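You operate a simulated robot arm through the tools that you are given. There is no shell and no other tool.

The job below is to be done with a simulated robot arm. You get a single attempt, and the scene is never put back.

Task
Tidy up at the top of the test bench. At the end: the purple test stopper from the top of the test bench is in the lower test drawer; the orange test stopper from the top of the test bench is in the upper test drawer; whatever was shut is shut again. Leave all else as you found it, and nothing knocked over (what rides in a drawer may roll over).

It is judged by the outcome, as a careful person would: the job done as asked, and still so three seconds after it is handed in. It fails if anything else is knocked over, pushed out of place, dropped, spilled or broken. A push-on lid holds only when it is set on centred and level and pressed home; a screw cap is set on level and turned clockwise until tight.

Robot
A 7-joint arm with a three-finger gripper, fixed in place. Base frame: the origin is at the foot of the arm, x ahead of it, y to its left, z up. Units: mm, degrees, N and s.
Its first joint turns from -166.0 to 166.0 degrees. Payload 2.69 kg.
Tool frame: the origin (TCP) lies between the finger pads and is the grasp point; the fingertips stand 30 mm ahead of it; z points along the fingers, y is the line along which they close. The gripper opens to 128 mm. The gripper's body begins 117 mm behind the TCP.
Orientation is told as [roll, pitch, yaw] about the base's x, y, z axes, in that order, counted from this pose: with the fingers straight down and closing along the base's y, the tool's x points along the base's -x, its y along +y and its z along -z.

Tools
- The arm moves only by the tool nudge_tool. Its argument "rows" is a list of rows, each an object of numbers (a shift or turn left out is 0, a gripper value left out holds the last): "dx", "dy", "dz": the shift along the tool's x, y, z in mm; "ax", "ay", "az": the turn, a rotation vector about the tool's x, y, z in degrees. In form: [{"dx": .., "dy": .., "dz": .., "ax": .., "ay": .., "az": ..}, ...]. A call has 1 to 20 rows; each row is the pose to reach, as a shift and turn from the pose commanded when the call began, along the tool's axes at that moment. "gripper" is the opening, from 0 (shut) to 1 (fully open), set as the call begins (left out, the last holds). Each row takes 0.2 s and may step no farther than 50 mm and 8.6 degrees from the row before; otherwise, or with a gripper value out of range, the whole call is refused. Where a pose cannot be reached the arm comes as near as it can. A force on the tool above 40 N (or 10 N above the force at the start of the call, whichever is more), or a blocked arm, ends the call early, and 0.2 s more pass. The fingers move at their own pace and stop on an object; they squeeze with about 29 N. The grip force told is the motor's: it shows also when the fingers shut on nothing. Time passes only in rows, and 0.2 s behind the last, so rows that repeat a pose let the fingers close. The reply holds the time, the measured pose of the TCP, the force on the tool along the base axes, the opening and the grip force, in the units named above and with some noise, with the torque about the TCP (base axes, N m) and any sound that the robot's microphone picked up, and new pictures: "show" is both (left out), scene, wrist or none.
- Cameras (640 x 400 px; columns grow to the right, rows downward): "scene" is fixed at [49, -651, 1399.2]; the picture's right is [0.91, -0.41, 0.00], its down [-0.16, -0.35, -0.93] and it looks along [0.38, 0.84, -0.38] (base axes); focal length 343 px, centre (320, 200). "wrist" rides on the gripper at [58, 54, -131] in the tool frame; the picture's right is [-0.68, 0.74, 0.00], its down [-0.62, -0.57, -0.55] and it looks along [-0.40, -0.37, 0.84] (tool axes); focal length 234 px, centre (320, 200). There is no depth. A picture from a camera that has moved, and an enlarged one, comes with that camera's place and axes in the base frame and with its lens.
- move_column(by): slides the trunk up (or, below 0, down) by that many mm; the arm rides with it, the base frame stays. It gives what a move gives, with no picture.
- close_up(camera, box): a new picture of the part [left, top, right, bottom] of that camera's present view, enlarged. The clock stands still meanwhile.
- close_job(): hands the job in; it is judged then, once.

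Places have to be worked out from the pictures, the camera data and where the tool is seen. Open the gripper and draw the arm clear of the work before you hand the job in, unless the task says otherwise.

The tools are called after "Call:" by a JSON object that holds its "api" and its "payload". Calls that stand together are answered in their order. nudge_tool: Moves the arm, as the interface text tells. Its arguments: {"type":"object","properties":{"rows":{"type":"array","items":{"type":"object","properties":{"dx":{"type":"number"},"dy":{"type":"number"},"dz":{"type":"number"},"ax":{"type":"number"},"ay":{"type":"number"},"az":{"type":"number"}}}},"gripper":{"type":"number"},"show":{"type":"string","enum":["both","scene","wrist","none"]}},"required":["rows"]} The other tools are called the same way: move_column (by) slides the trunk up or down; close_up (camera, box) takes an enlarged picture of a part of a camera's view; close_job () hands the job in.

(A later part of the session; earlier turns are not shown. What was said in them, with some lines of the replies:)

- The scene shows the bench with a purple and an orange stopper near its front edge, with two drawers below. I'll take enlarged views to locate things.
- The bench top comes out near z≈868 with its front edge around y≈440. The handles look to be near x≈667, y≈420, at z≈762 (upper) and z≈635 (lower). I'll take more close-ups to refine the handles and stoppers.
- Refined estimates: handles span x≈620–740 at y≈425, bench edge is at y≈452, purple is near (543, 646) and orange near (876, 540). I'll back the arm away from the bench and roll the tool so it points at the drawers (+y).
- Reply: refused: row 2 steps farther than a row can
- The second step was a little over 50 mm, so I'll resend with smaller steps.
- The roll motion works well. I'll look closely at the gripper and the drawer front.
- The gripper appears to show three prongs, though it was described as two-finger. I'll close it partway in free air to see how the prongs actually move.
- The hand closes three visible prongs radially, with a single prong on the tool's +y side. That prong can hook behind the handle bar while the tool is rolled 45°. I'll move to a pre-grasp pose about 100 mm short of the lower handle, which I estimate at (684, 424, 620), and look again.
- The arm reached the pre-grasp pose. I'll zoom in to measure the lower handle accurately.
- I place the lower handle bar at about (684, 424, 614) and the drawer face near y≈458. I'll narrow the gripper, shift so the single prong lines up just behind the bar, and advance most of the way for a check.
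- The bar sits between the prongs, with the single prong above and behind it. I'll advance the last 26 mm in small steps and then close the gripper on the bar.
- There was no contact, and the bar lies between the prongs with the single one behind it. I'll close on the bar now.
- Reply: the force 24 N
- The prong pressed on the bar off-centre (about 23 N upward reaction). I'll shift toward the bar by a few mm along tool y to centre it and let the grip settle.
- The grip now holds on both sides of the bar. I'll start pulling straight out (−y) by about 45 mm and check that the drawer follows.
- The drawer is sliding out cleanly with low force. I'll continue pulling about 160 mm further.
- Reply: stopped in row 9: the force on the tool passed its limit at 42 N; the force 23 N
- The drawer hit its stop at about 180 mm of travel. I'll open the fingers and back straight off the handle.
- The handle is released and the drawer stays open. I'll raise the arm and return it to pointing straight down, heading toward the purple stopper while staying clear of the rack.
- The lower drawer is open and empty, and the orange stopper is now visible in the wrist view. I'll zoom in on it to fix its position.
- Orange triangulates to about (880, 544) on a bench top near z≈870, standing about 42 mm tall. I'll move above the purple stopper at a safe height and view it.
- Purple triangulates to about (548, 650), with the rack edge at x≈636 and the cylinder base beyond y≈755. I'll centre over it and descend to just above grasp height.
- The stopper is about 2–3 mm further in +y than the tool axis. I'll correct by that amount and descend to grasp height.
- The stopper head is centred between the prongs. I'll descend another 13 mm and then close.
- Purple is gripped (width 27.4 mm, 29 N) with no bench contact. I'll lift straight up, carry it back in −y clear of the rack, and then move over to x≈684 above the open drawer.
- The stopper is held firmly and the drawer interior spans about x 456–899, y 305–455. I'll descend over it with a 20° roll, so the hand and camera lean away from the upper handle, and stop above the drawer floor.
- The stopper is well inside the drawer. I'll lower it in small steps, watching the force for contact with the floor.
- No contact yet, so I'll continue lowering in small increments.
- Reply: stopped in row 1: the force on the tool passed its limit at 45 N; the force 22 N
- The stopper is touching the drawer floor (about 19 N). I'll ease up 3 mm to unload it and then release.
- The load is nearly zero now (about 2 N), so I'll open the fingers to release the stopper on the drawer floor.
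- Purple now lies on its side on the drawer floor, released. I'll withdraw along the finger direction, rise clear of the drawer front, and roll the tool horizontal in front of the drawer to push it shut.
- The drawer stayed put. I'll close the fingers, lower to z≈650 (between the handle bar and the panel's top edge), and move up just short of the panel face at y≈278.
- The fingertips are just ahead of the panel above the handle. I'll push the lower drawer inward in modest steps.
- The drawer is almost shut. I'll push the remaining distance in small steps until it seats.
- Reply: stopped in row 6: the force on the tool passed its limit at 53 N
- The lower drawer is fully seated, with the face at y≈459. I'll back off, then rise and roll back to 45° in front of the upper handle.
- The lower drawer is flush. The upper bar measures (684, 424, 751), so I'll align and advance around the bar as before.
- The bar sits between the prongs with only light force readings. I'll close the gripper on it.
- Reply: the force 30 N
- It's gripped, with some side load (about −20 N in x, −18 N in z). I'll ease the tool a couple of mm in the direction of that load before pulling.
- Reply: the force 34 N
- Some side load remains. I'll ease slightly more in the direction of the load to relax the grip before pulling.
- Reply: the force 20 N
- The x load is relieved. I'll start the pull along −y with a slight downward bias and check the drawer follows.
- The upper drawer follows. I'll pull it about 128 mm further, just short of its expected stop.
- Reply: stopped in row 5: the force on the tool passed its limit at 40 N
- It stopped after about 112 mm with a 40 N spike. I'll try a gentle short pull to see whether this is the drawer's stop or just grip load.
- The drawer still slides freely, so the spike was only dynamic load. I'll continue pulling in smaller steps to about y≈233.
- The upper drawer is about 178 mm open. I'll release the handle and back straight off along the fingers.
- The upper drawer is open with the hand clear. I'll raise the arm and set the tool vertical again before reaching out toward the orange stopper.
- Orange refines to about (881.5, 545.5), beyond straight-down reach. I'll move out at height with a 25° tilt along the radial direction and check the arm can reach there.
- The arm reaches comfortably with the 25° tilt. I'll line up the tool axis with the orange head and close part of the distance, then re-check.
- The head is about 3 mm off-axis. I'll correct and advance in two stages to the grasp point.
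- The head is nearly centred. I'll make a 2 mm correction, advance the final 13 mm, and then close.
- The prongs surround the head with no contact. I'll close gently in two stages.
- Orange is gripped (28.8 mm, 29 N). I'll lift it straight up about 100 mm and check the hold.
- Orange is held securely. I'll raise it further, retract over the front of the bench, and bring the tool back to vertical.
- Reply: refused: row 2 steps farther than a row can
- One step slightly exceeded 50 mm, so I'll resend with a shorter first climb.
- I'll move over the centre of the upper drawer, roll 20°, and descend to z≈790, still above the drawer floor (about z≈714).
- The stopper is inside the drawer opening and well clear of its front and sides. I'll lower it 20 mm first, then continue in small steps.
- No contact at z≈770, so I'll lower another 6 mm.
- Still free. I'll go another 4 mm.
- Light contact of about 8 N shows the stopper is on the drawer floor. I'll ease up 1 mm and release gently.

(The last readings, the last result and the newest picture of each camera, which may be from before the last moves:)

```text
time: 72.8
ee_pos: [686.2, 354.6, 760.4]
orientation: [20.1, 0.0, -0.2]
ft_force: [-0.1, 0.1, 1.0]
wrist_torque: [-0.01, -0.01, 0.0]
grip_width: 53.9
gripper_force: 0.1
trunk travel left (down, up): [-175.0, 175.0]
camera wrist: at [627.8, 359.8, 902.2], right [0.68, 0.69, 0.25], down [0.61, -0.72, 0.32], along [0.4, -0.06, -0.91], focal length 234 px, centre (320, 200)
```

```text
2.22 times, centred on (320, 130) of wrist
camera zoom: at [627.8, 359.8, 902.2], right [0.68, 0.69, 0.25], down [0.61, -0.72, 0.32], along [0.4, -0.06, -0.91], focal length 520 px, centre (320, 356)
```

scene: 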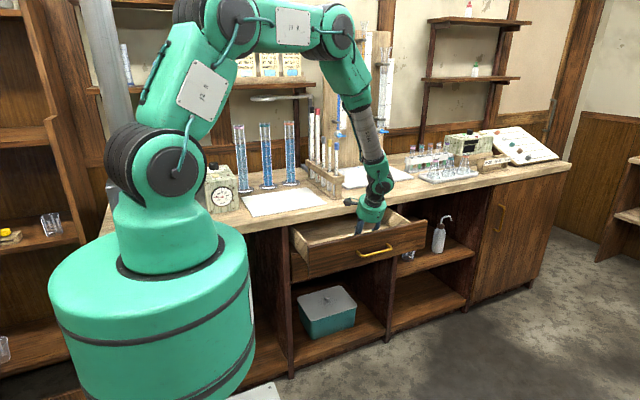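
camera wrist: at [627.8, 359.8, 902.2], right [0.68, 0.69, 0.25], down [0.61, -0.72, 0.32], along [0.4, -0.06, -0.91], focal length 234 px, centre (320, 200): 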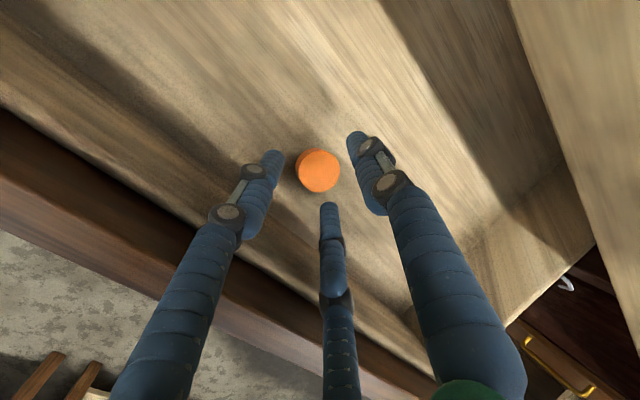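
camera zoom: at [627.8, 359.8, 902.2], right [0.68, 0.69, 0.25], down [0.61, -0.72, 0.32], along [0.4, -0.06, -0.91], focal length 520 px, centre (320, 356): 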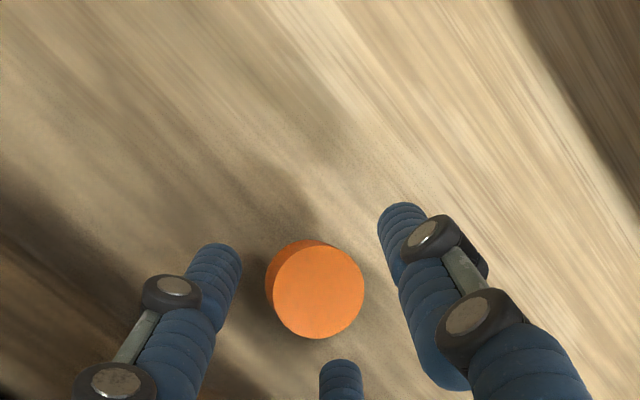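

Orange is standing upright on the upper drawer floor, released. I'll withdraw along the fingers, rise clear of the panel, and roll horizontal to push this drawer shut.

Call:
{"api": "nudge_tool", "payload": {"rows": [{"dz": -12}, {"dz": -35}, {"dz": -60}, {"dy": -7.6, "dz": -98}, {"dy": -15.3, "dz": -136}, {"dy": -23, "dz": -173.5}, {"dy": -30.6, "dz": -211.3}, {"dy": -41, "dz": -215.1, "ax": -7.8}, {"dy": -51.5, "dz": -218.9, "ax": -15.6}, {"dy": -62, "dz": -222.7, "ax": -23.4}, {"dy": -72.4, "dz": -226.5, "ax": -31.2}, {"dy": -82.9, "dz": -230.3, "ax": -39}, {"dy": -93.3, "dz": -234.1, "ax": -46.8}, {"dy": -103.8, "dz": -237.9, "ax": -54.6}, {"dy": -114.2, "dz": -241.7, "ax": -62.4}, {"dy": -124.6, "dz": -245.5, "ax": -70}], "gripper": 0.42}}

Call:
{"api": "close_up", "payload": {"camera": "scene", "box": [280, 190, 440, 310]}}

```text
time: 76.2
ee_pos: [687.1, 153.1, 949.8]
orientation: [90.1, -0.1, -0.2]
ft_force: [0.1, -0.4, -0.2]
wrist_torque: [-0.02, -0.02, -0.01]
grip_width: 53.9
gripper_force: 0.1
trunk travel left (down, up): [-175.0, 175.0]
camera wrist: at [628.1, 20.5, 1002.2], right [0.68, -0.01, 0.74], down [0.61, -0.55, -0.57], along [0.41, 0.84, -0.37], focal length 234 px, centre (320, 200)
```

scene: 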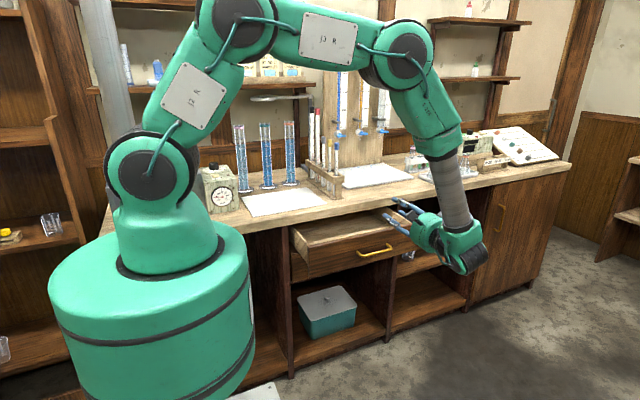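
wrist: 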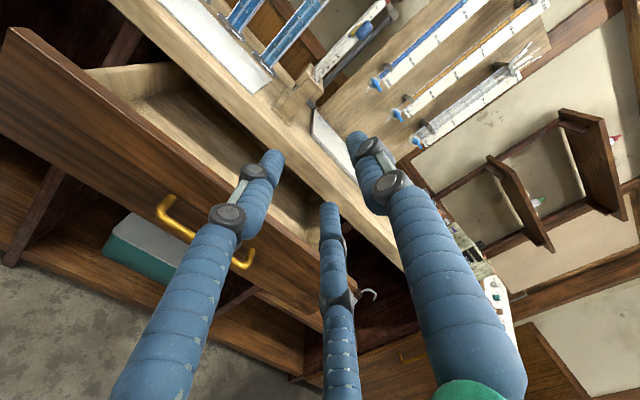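

```text
3.33 times, centred on (360, 250) of scene
camera zoom: at [49.0, -651.0, 1399.2], right [0.91, -0.41, 0.0], down [-0.16, -0.35, -0.93], along [0.38, 0.84, -0.38], focal length 1144 px, centre (187, 33)
```

zoom: 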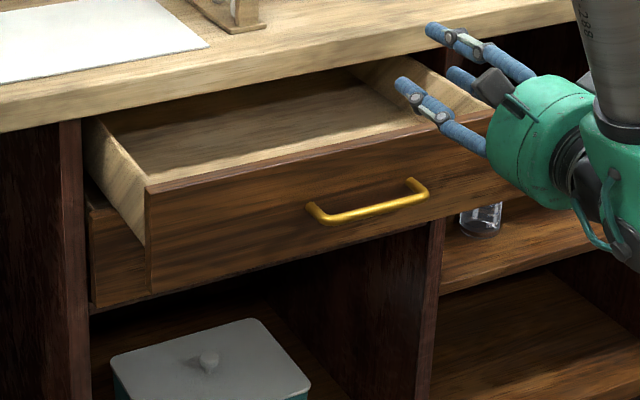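

The upper drawer is still fully open and the hand is clear. I'll close the fingers, drop to z≈780 (between handle and panel top), and approach the panel.

Call:
{"api": "nudge_tool", "payload": {"rows": [{"dx": 2, "dy": -40}, {"dx": 3, "dy": -85}, {"dx": 3, "dy": -130}, {"dx": 3, "dy": -170}, {"dx": 3, "dy": -170, "dz": 35}, {"dx": 3, "dy": -170, "dz": 65}], "gripper": 0}}

Call:
{"api": "close_up", "payload": {"camera": "scene", "box": [280, 190, 440, 310]}}

Call:
{"api": "close_up", "payload": {"camera": "wrist", "box": [200, 80, 440, 260]}}

```text
time: 77.6
ee_pos: [683.1, 218.3, 778.1]
orientation: [90.1, 0.0, -0.1]
ft_force: [0.6, 0.2, 0.2]
wrist_torque: [0.04, 0.02, 0.02]
grip_width: 2.3
gripper_force: 28.9
trunk travel left (down, up): [-175.0, 175.0]
camera wrist: at [623.6, 86.6, 830.8], right [0.68, 0.0, 0.74], down [0.61, -0.55, -0.57], along [0.41, 0.84, -0.37], focal length 234 px, centre (320, 200)
```

scene: 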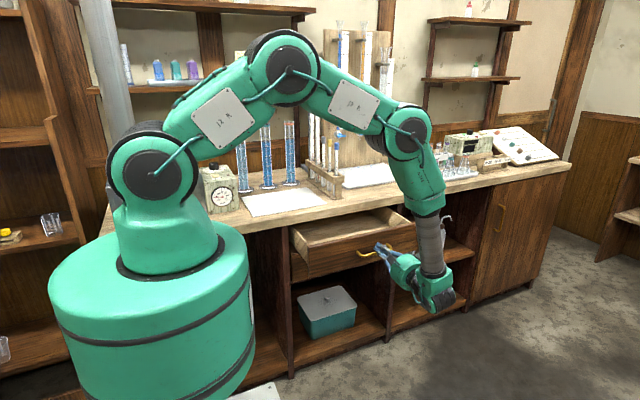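
wrist: 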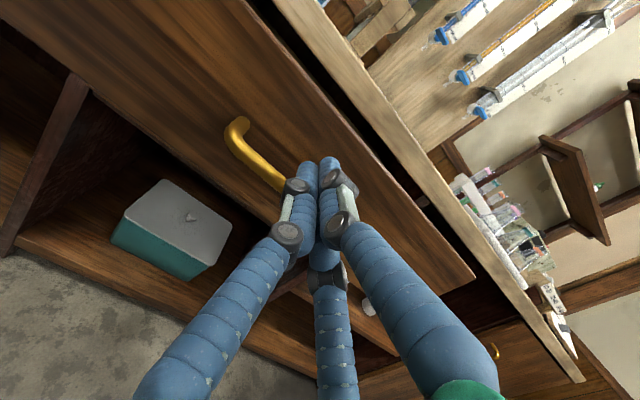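

```text
3.33 times, centred on (360, 250) of scene
camera zoom: at [49.0, -651.0, 1399.2], right [0.91, -0.41, 0.0], down [-0.16, -0.35, -0.93], along [0.38, 0.84, -0.38], focal length 1144 px, centre (187, 33)
```

zoom: 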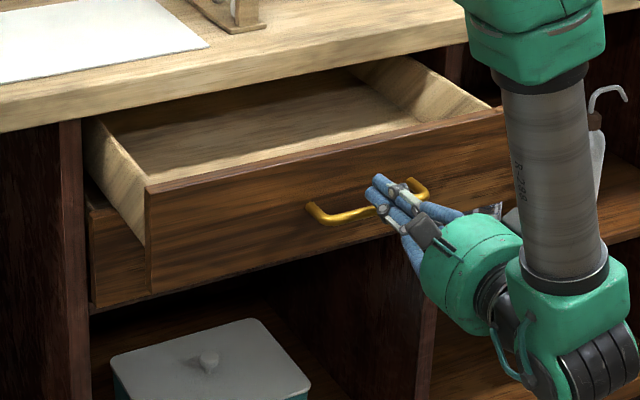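

```text
2.22 times, centred on (320, 170) of wrist
camera zoom: at [623.6, 86.6, 830.8], right [0.68, 0.0, 0.74], down [0.61, -0.55, -0.57], along [0.41, 0.84, -0.37], focal length 520 px, centre (320, 267)
```

zoom: 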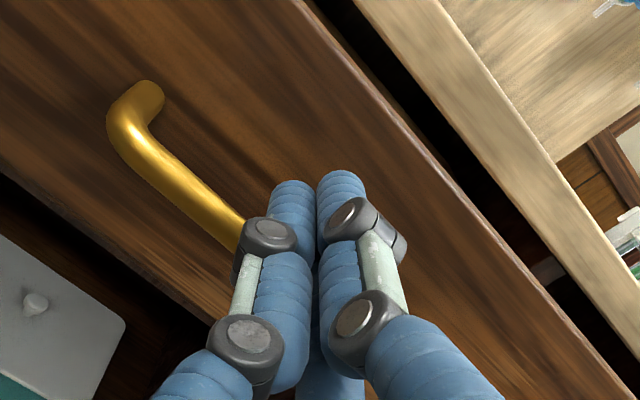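

The fingertips face the panel just above the handle. I'll push the drawer in with moderate steps.

Call:
{"api": "nudge_tool", "payload": {"rows": [{"dz": 12}, {"dz": 24}, {"dz": 34}, {"dz": 45}, {"dz": 57}, {"dz": 69}, {"dz": 81}, {"dz": 93}, {"dz": 105}, {"dz": 117}, {"dz": 129}, {"dz": 141}, {"dz": 153}, {"dz": 165}, {"dz": 176}, {"dz": 184}], "gripper": 0}}

```text
time: 81.0
ee_pos: [682.8, 401.4, 778.6]
orientation: [90.0, 0.0, -0.3]
ft_force: [-0.2, -0.1, -0.4]
wrist_torque: [0.01, -0.01, 0.02]
grip_width: 2.1
gripper_force: 29.1
trunk travel left (down, up): [-175.0, 175.0]
camera wrist: at [623.6, 270.2, 832.3], right [0.68, 0.0, 0.74], down [0.61, -0.55, -0.57], along [0.41, 0.84, -0.37], focal length 234 px, centre (320, 200)
```

scene: 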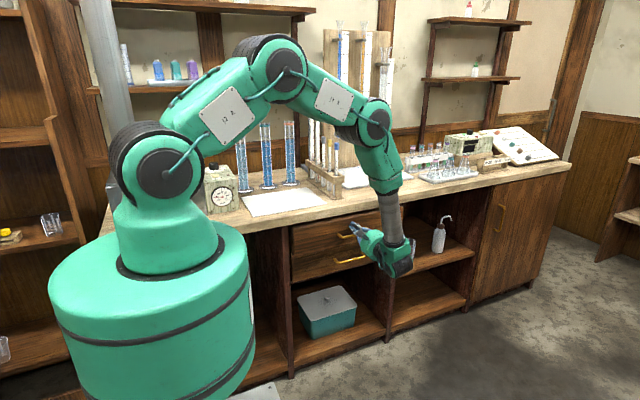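
wrist: 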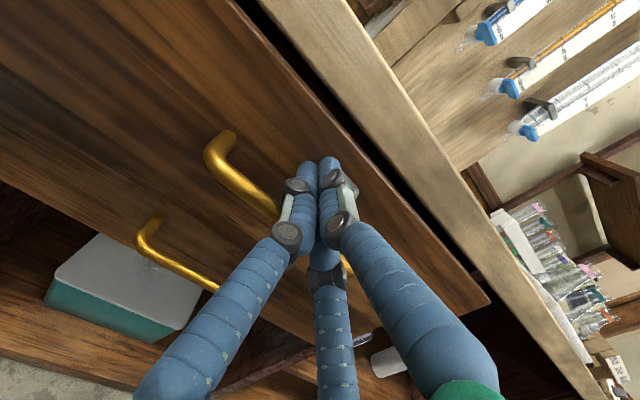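

The upper drawer is nearly closed. I'll push the final stretch in small steps until it seats.

Call:
{"api": "nudge_tool", "payload": {"rows": [{"dz": 7}, {"dz": 13}, {"dz": 18}, {"dz": 22}, {"dz": 25}, {"dz": 28}, {"dz": 31}, {"dz": 34}], "gripper": 0}}

Call:
{"api": "close_up", "payload": {"camera": "wrist", "box": [200, 0, 520, 330]}}

```text
time: 82.7
ee_pos: [681.4, 428.1, 779.2]
orientation: [90.2, 0.1, -0.3]
ft_force: [-3.0, -13.3, 5.9]
wrist_torque: [0.08, 0.09, 0.28]
grip_width: 2.1
gripper_force: 31.6
trunk travel left (down, up): [-175.0, 175.0]
stopped in row 8: the force on the tool passed its limit at 47 N (the readings are from after the stop); the commanded pose is now the measured one
camera wrist: at [623.6, 297.8, 831.7], right [0.68, -0.01, 0.73], down [0.61, -0.55, -0.57], along [0.41, 0.83, -0.37], focal length 234 px, centre (320, 200)
```

scene: 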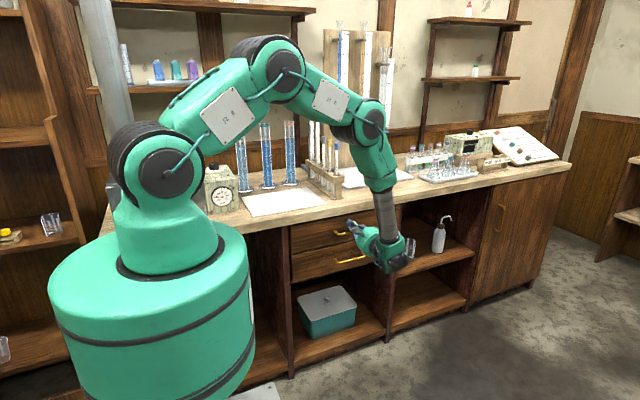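
wrist: 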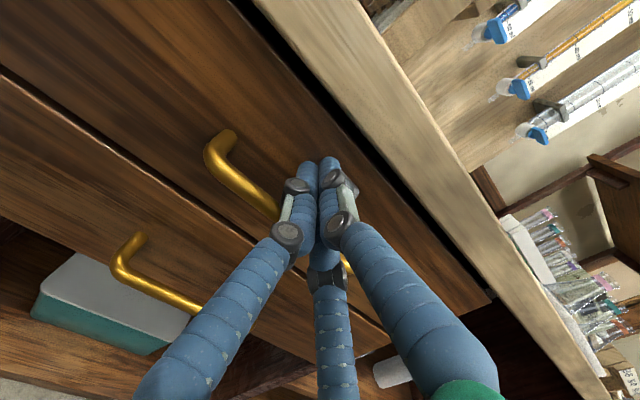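

```text
1.21 times, centred on (360, 165) of wrist
camera zoom: at [623.6, 297.8, 831.7], right [0.68, -0.01, 0.73], down [0.61, -0.55, -0.57], along [0.41, 0.83, -0.37], focal length 284 px, centre (272, 242)
```

zoom: 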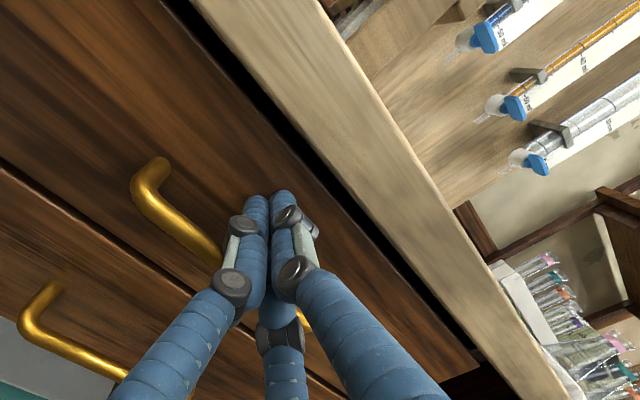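

The upper drawer has seated at the same face position as the lower one. I'll back straight away from the bench, open the gripper, and check the scene.

Call:
{"api": "nudge_tool", "payload": {"rows": [{"dz": -10}, {"dz": -35}, {"dz": -70}, {"dz": -110}, {"dz": -150}, {"dz": -190}, {"dz": -230}], "gripper": 0, "show": "none"}}

Call:
{"api": "nudge_tool", "payload": {"rows": [{"dy": 20, "ax": 7.5}, {"dy": 50, "ax": 15}, {"dy": 80, "ax": 22.5}, {"dy": 110, "ax": 30}, {"dy": 140, "ax": 37.5}, {"dy": 170, "ax": 45}], "gripper": 0.6}}

Call:
{"api": "close_up", "payload": {"camera": "scene", "box": [270, 180, 430, 300]}}

Call:
{"api": "close_up", "payload": {"camera": "scene", "box": [200, 110, 520, 230]}}

```text
time: 84.2
ee_pos: [682.2, 201.3, 778.2]
orientation: [90.0, 0.2, -0.4]
ft_force: [-0.3, 0.5, 0.5]
wrist_torque: [-0.01, 0.01, -0.01]
grip_width: 2.3
gripper_force: 31.9
trunk travel left (down, up): [-175.0, 175.0]
```

```text
time: 85.7
ee_pos: [681.0, 199.9, 947.5]
orientation: [45.0, 0.3, -0.3]
ft_force: [-0.5, -0.9, -0.5]
wrist_torque: [0.04, 0.03, -0.04]
grip_width: 76.8
gripper_force: 0.2
trunk travel left (down, up): [-175.0, 175.0]
camera wrist: at [623.5, 145.6, 1077.9], right [0.68, 0.52, 0.52], down [0.61, -0.79, -0.01], along [0.4, 0.33, -0.86], focal length 234 px, centre (320, 200)
```

scene: 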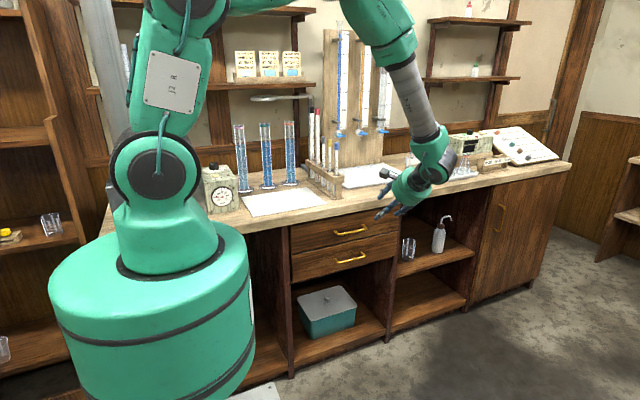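
wrist: 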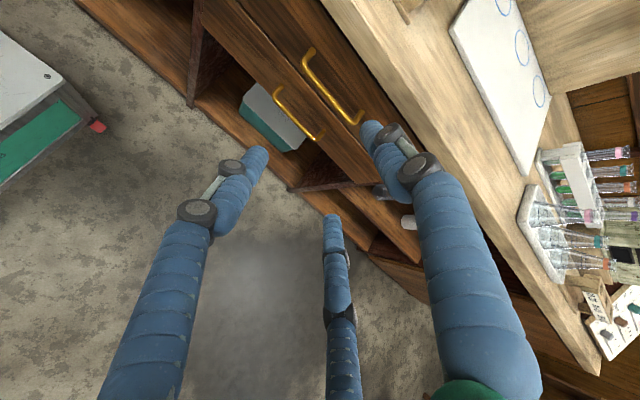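

```text
3.33 times, centred on (350, 240) of scene
camera zoom: at [49.0, -651.0, 1399.2], right [0.91, -0.41, 0.0], down [-0.16, -0.35, -0.93], along [0.38, 0.84, -0.38], focal length 1144 px, centre (220, 67)
```

zoom: 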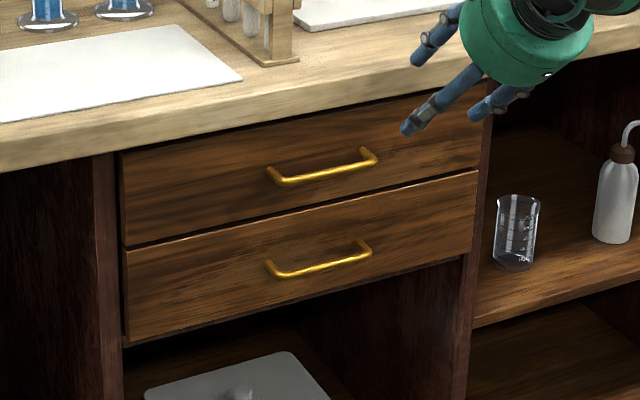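

```text
2.00 times, centred on (360, 170) of scene
camera zoom: at [49.0, -651.0, 1399.2], right [0.91, -0.41, 0.0], down [-0.16, -0.35, -0.93], along [0.38, 0.84, -0.38], focal length 686 px, centre (240, 260)
```

zoom: 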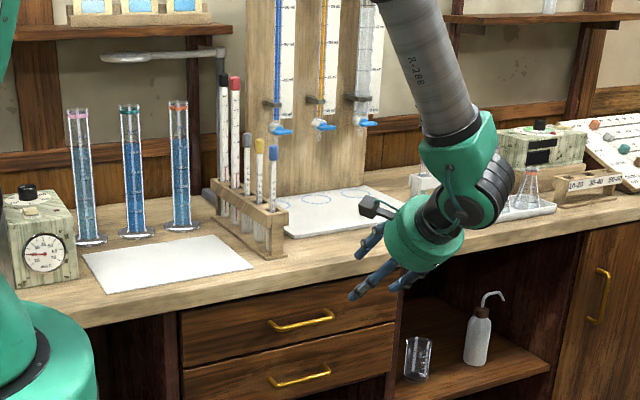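

Both drawers look shut and nothing else seems disturbed. I'll take the same close-up as at the start to confirm the drawer fronts sit exactly where they did.

Call:
{"api": "close_up", "payload": {"camera": "scene", "box": [280, 200, 410, 281]}}

Call:
{"api": "close_up", "payload": {"camera": "wrist", "box": [200, 0, 420, 200]}}

```text
4.92 times, centred on (345, 240) of scene
camera zoom: at [49.0, -651.0, 1399.2], right [0.91, -0.41, 0.0], down [-0.16, -0.35, -0.93], along [0.38, 0.84, -0.38], focal length 1689 px, centre (197, 1)
```

zoom: 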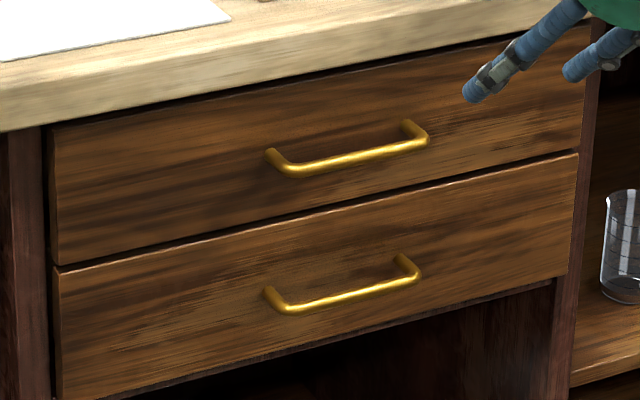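

```text
2.00 times, centred on (310, 100) of wrist
camera zoom: at [623.5, 145.6, 1077.9], right [0.68, 0.52, 0.52], down [0.61, -0.79, -0.01], along [0.4, 0.33, -0.86], focal length 468 px, centre (340, 400)
```

zoom: 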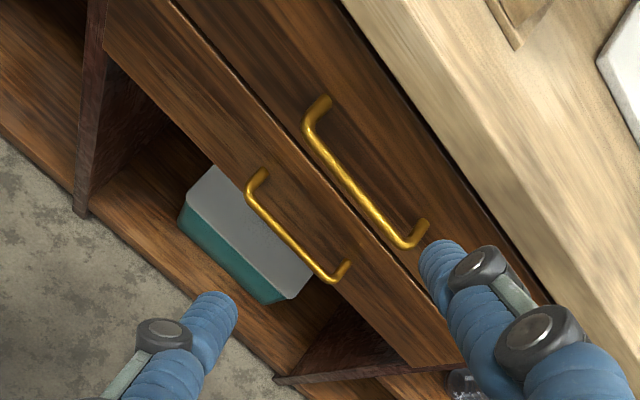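

The drawer fronts match the starting picture exactly. I'll raise the arm well clear with the gripper fully open before handing in.

Call:
{"api": "nudge_tool", "payload": {"rows": [{"dy": 25, "dz": -25, "ax": 7.5}, {"dy": 50, "dz": -50, "ax": 15}, {"dy": 75, "dz": -75, "ax": 22.5}, {"dy": 100, "dz": -100, "ax": 30}, {"dy": 115, "dz": -115, "ax": 37.5}, {"dy": 125, "dz": -125, "ax": 45}, {"dy": 125, "dz": -125, "ax": 45}], "gripper": 1}}

```text
time: 87.2
ee_pos: [681.3, 200.3, 1122.6]
orientation: [0.0, 0.1, -0.2]
ft_force: [-0.1, 1.2, 0.1]
wrist_torque: [-0.03, 0.03, 0.01]
grip_width: 128.1
gripper_force: 0.0
trunk travel left (down, up): [-175.0, 175.0]
camera wrist: at [623.8, 254.8, 1254.2], right [0.68, 0.73, 0.0], down [0.61, -0.57, 0.55], along [0.4, -0.37, -0.84], focal length 234 px, centre (320, 200)
```

scene: 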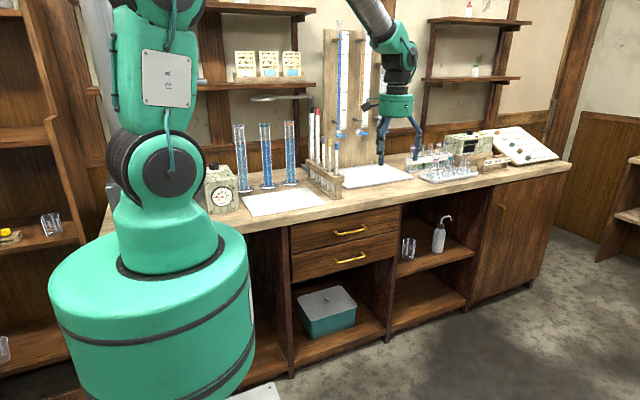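
wrist: 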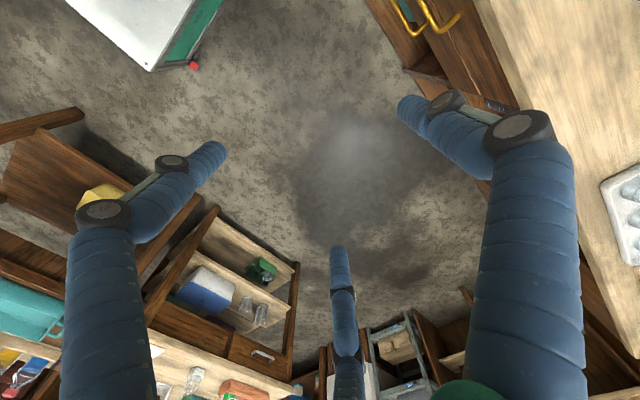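

Purple is in the lower drawer and orange in the upper one. Both drawers are shut, the rest of the bench is undisturbed, and the arm is clear with the gripper open. I'm handing the job in.

Call:
{"api": "close_job", "payload": {}}

```text
The job is handed in.
```

The job is handed in: the purple stopper is in the lower test drawer, the orange stopper is in the upper one, and both drawers are shut. I haven't been told how it was judged.

- **Drawers:** both fronts match the close-up I took at the start. I last saw the stoppers as I let them go, before shutting the drawers. Purple was lying on its side and orange was standing upright; either may have rolled as the drawers closed.
- **Rest of the bench:** the final pictures show nothing else moved or knocked over, and the arm touched only the drawers and the two stoppers.
- **Force stops:** the arm's force limit tripped five times. Three were when a drawer reached the end of its travel, one was partway through pulling the upper drawer open, and one was while pressing the purple stopper onto the drawer floor. I saw no damage from any of them.

The arm is clear of the bench with the gripper open.
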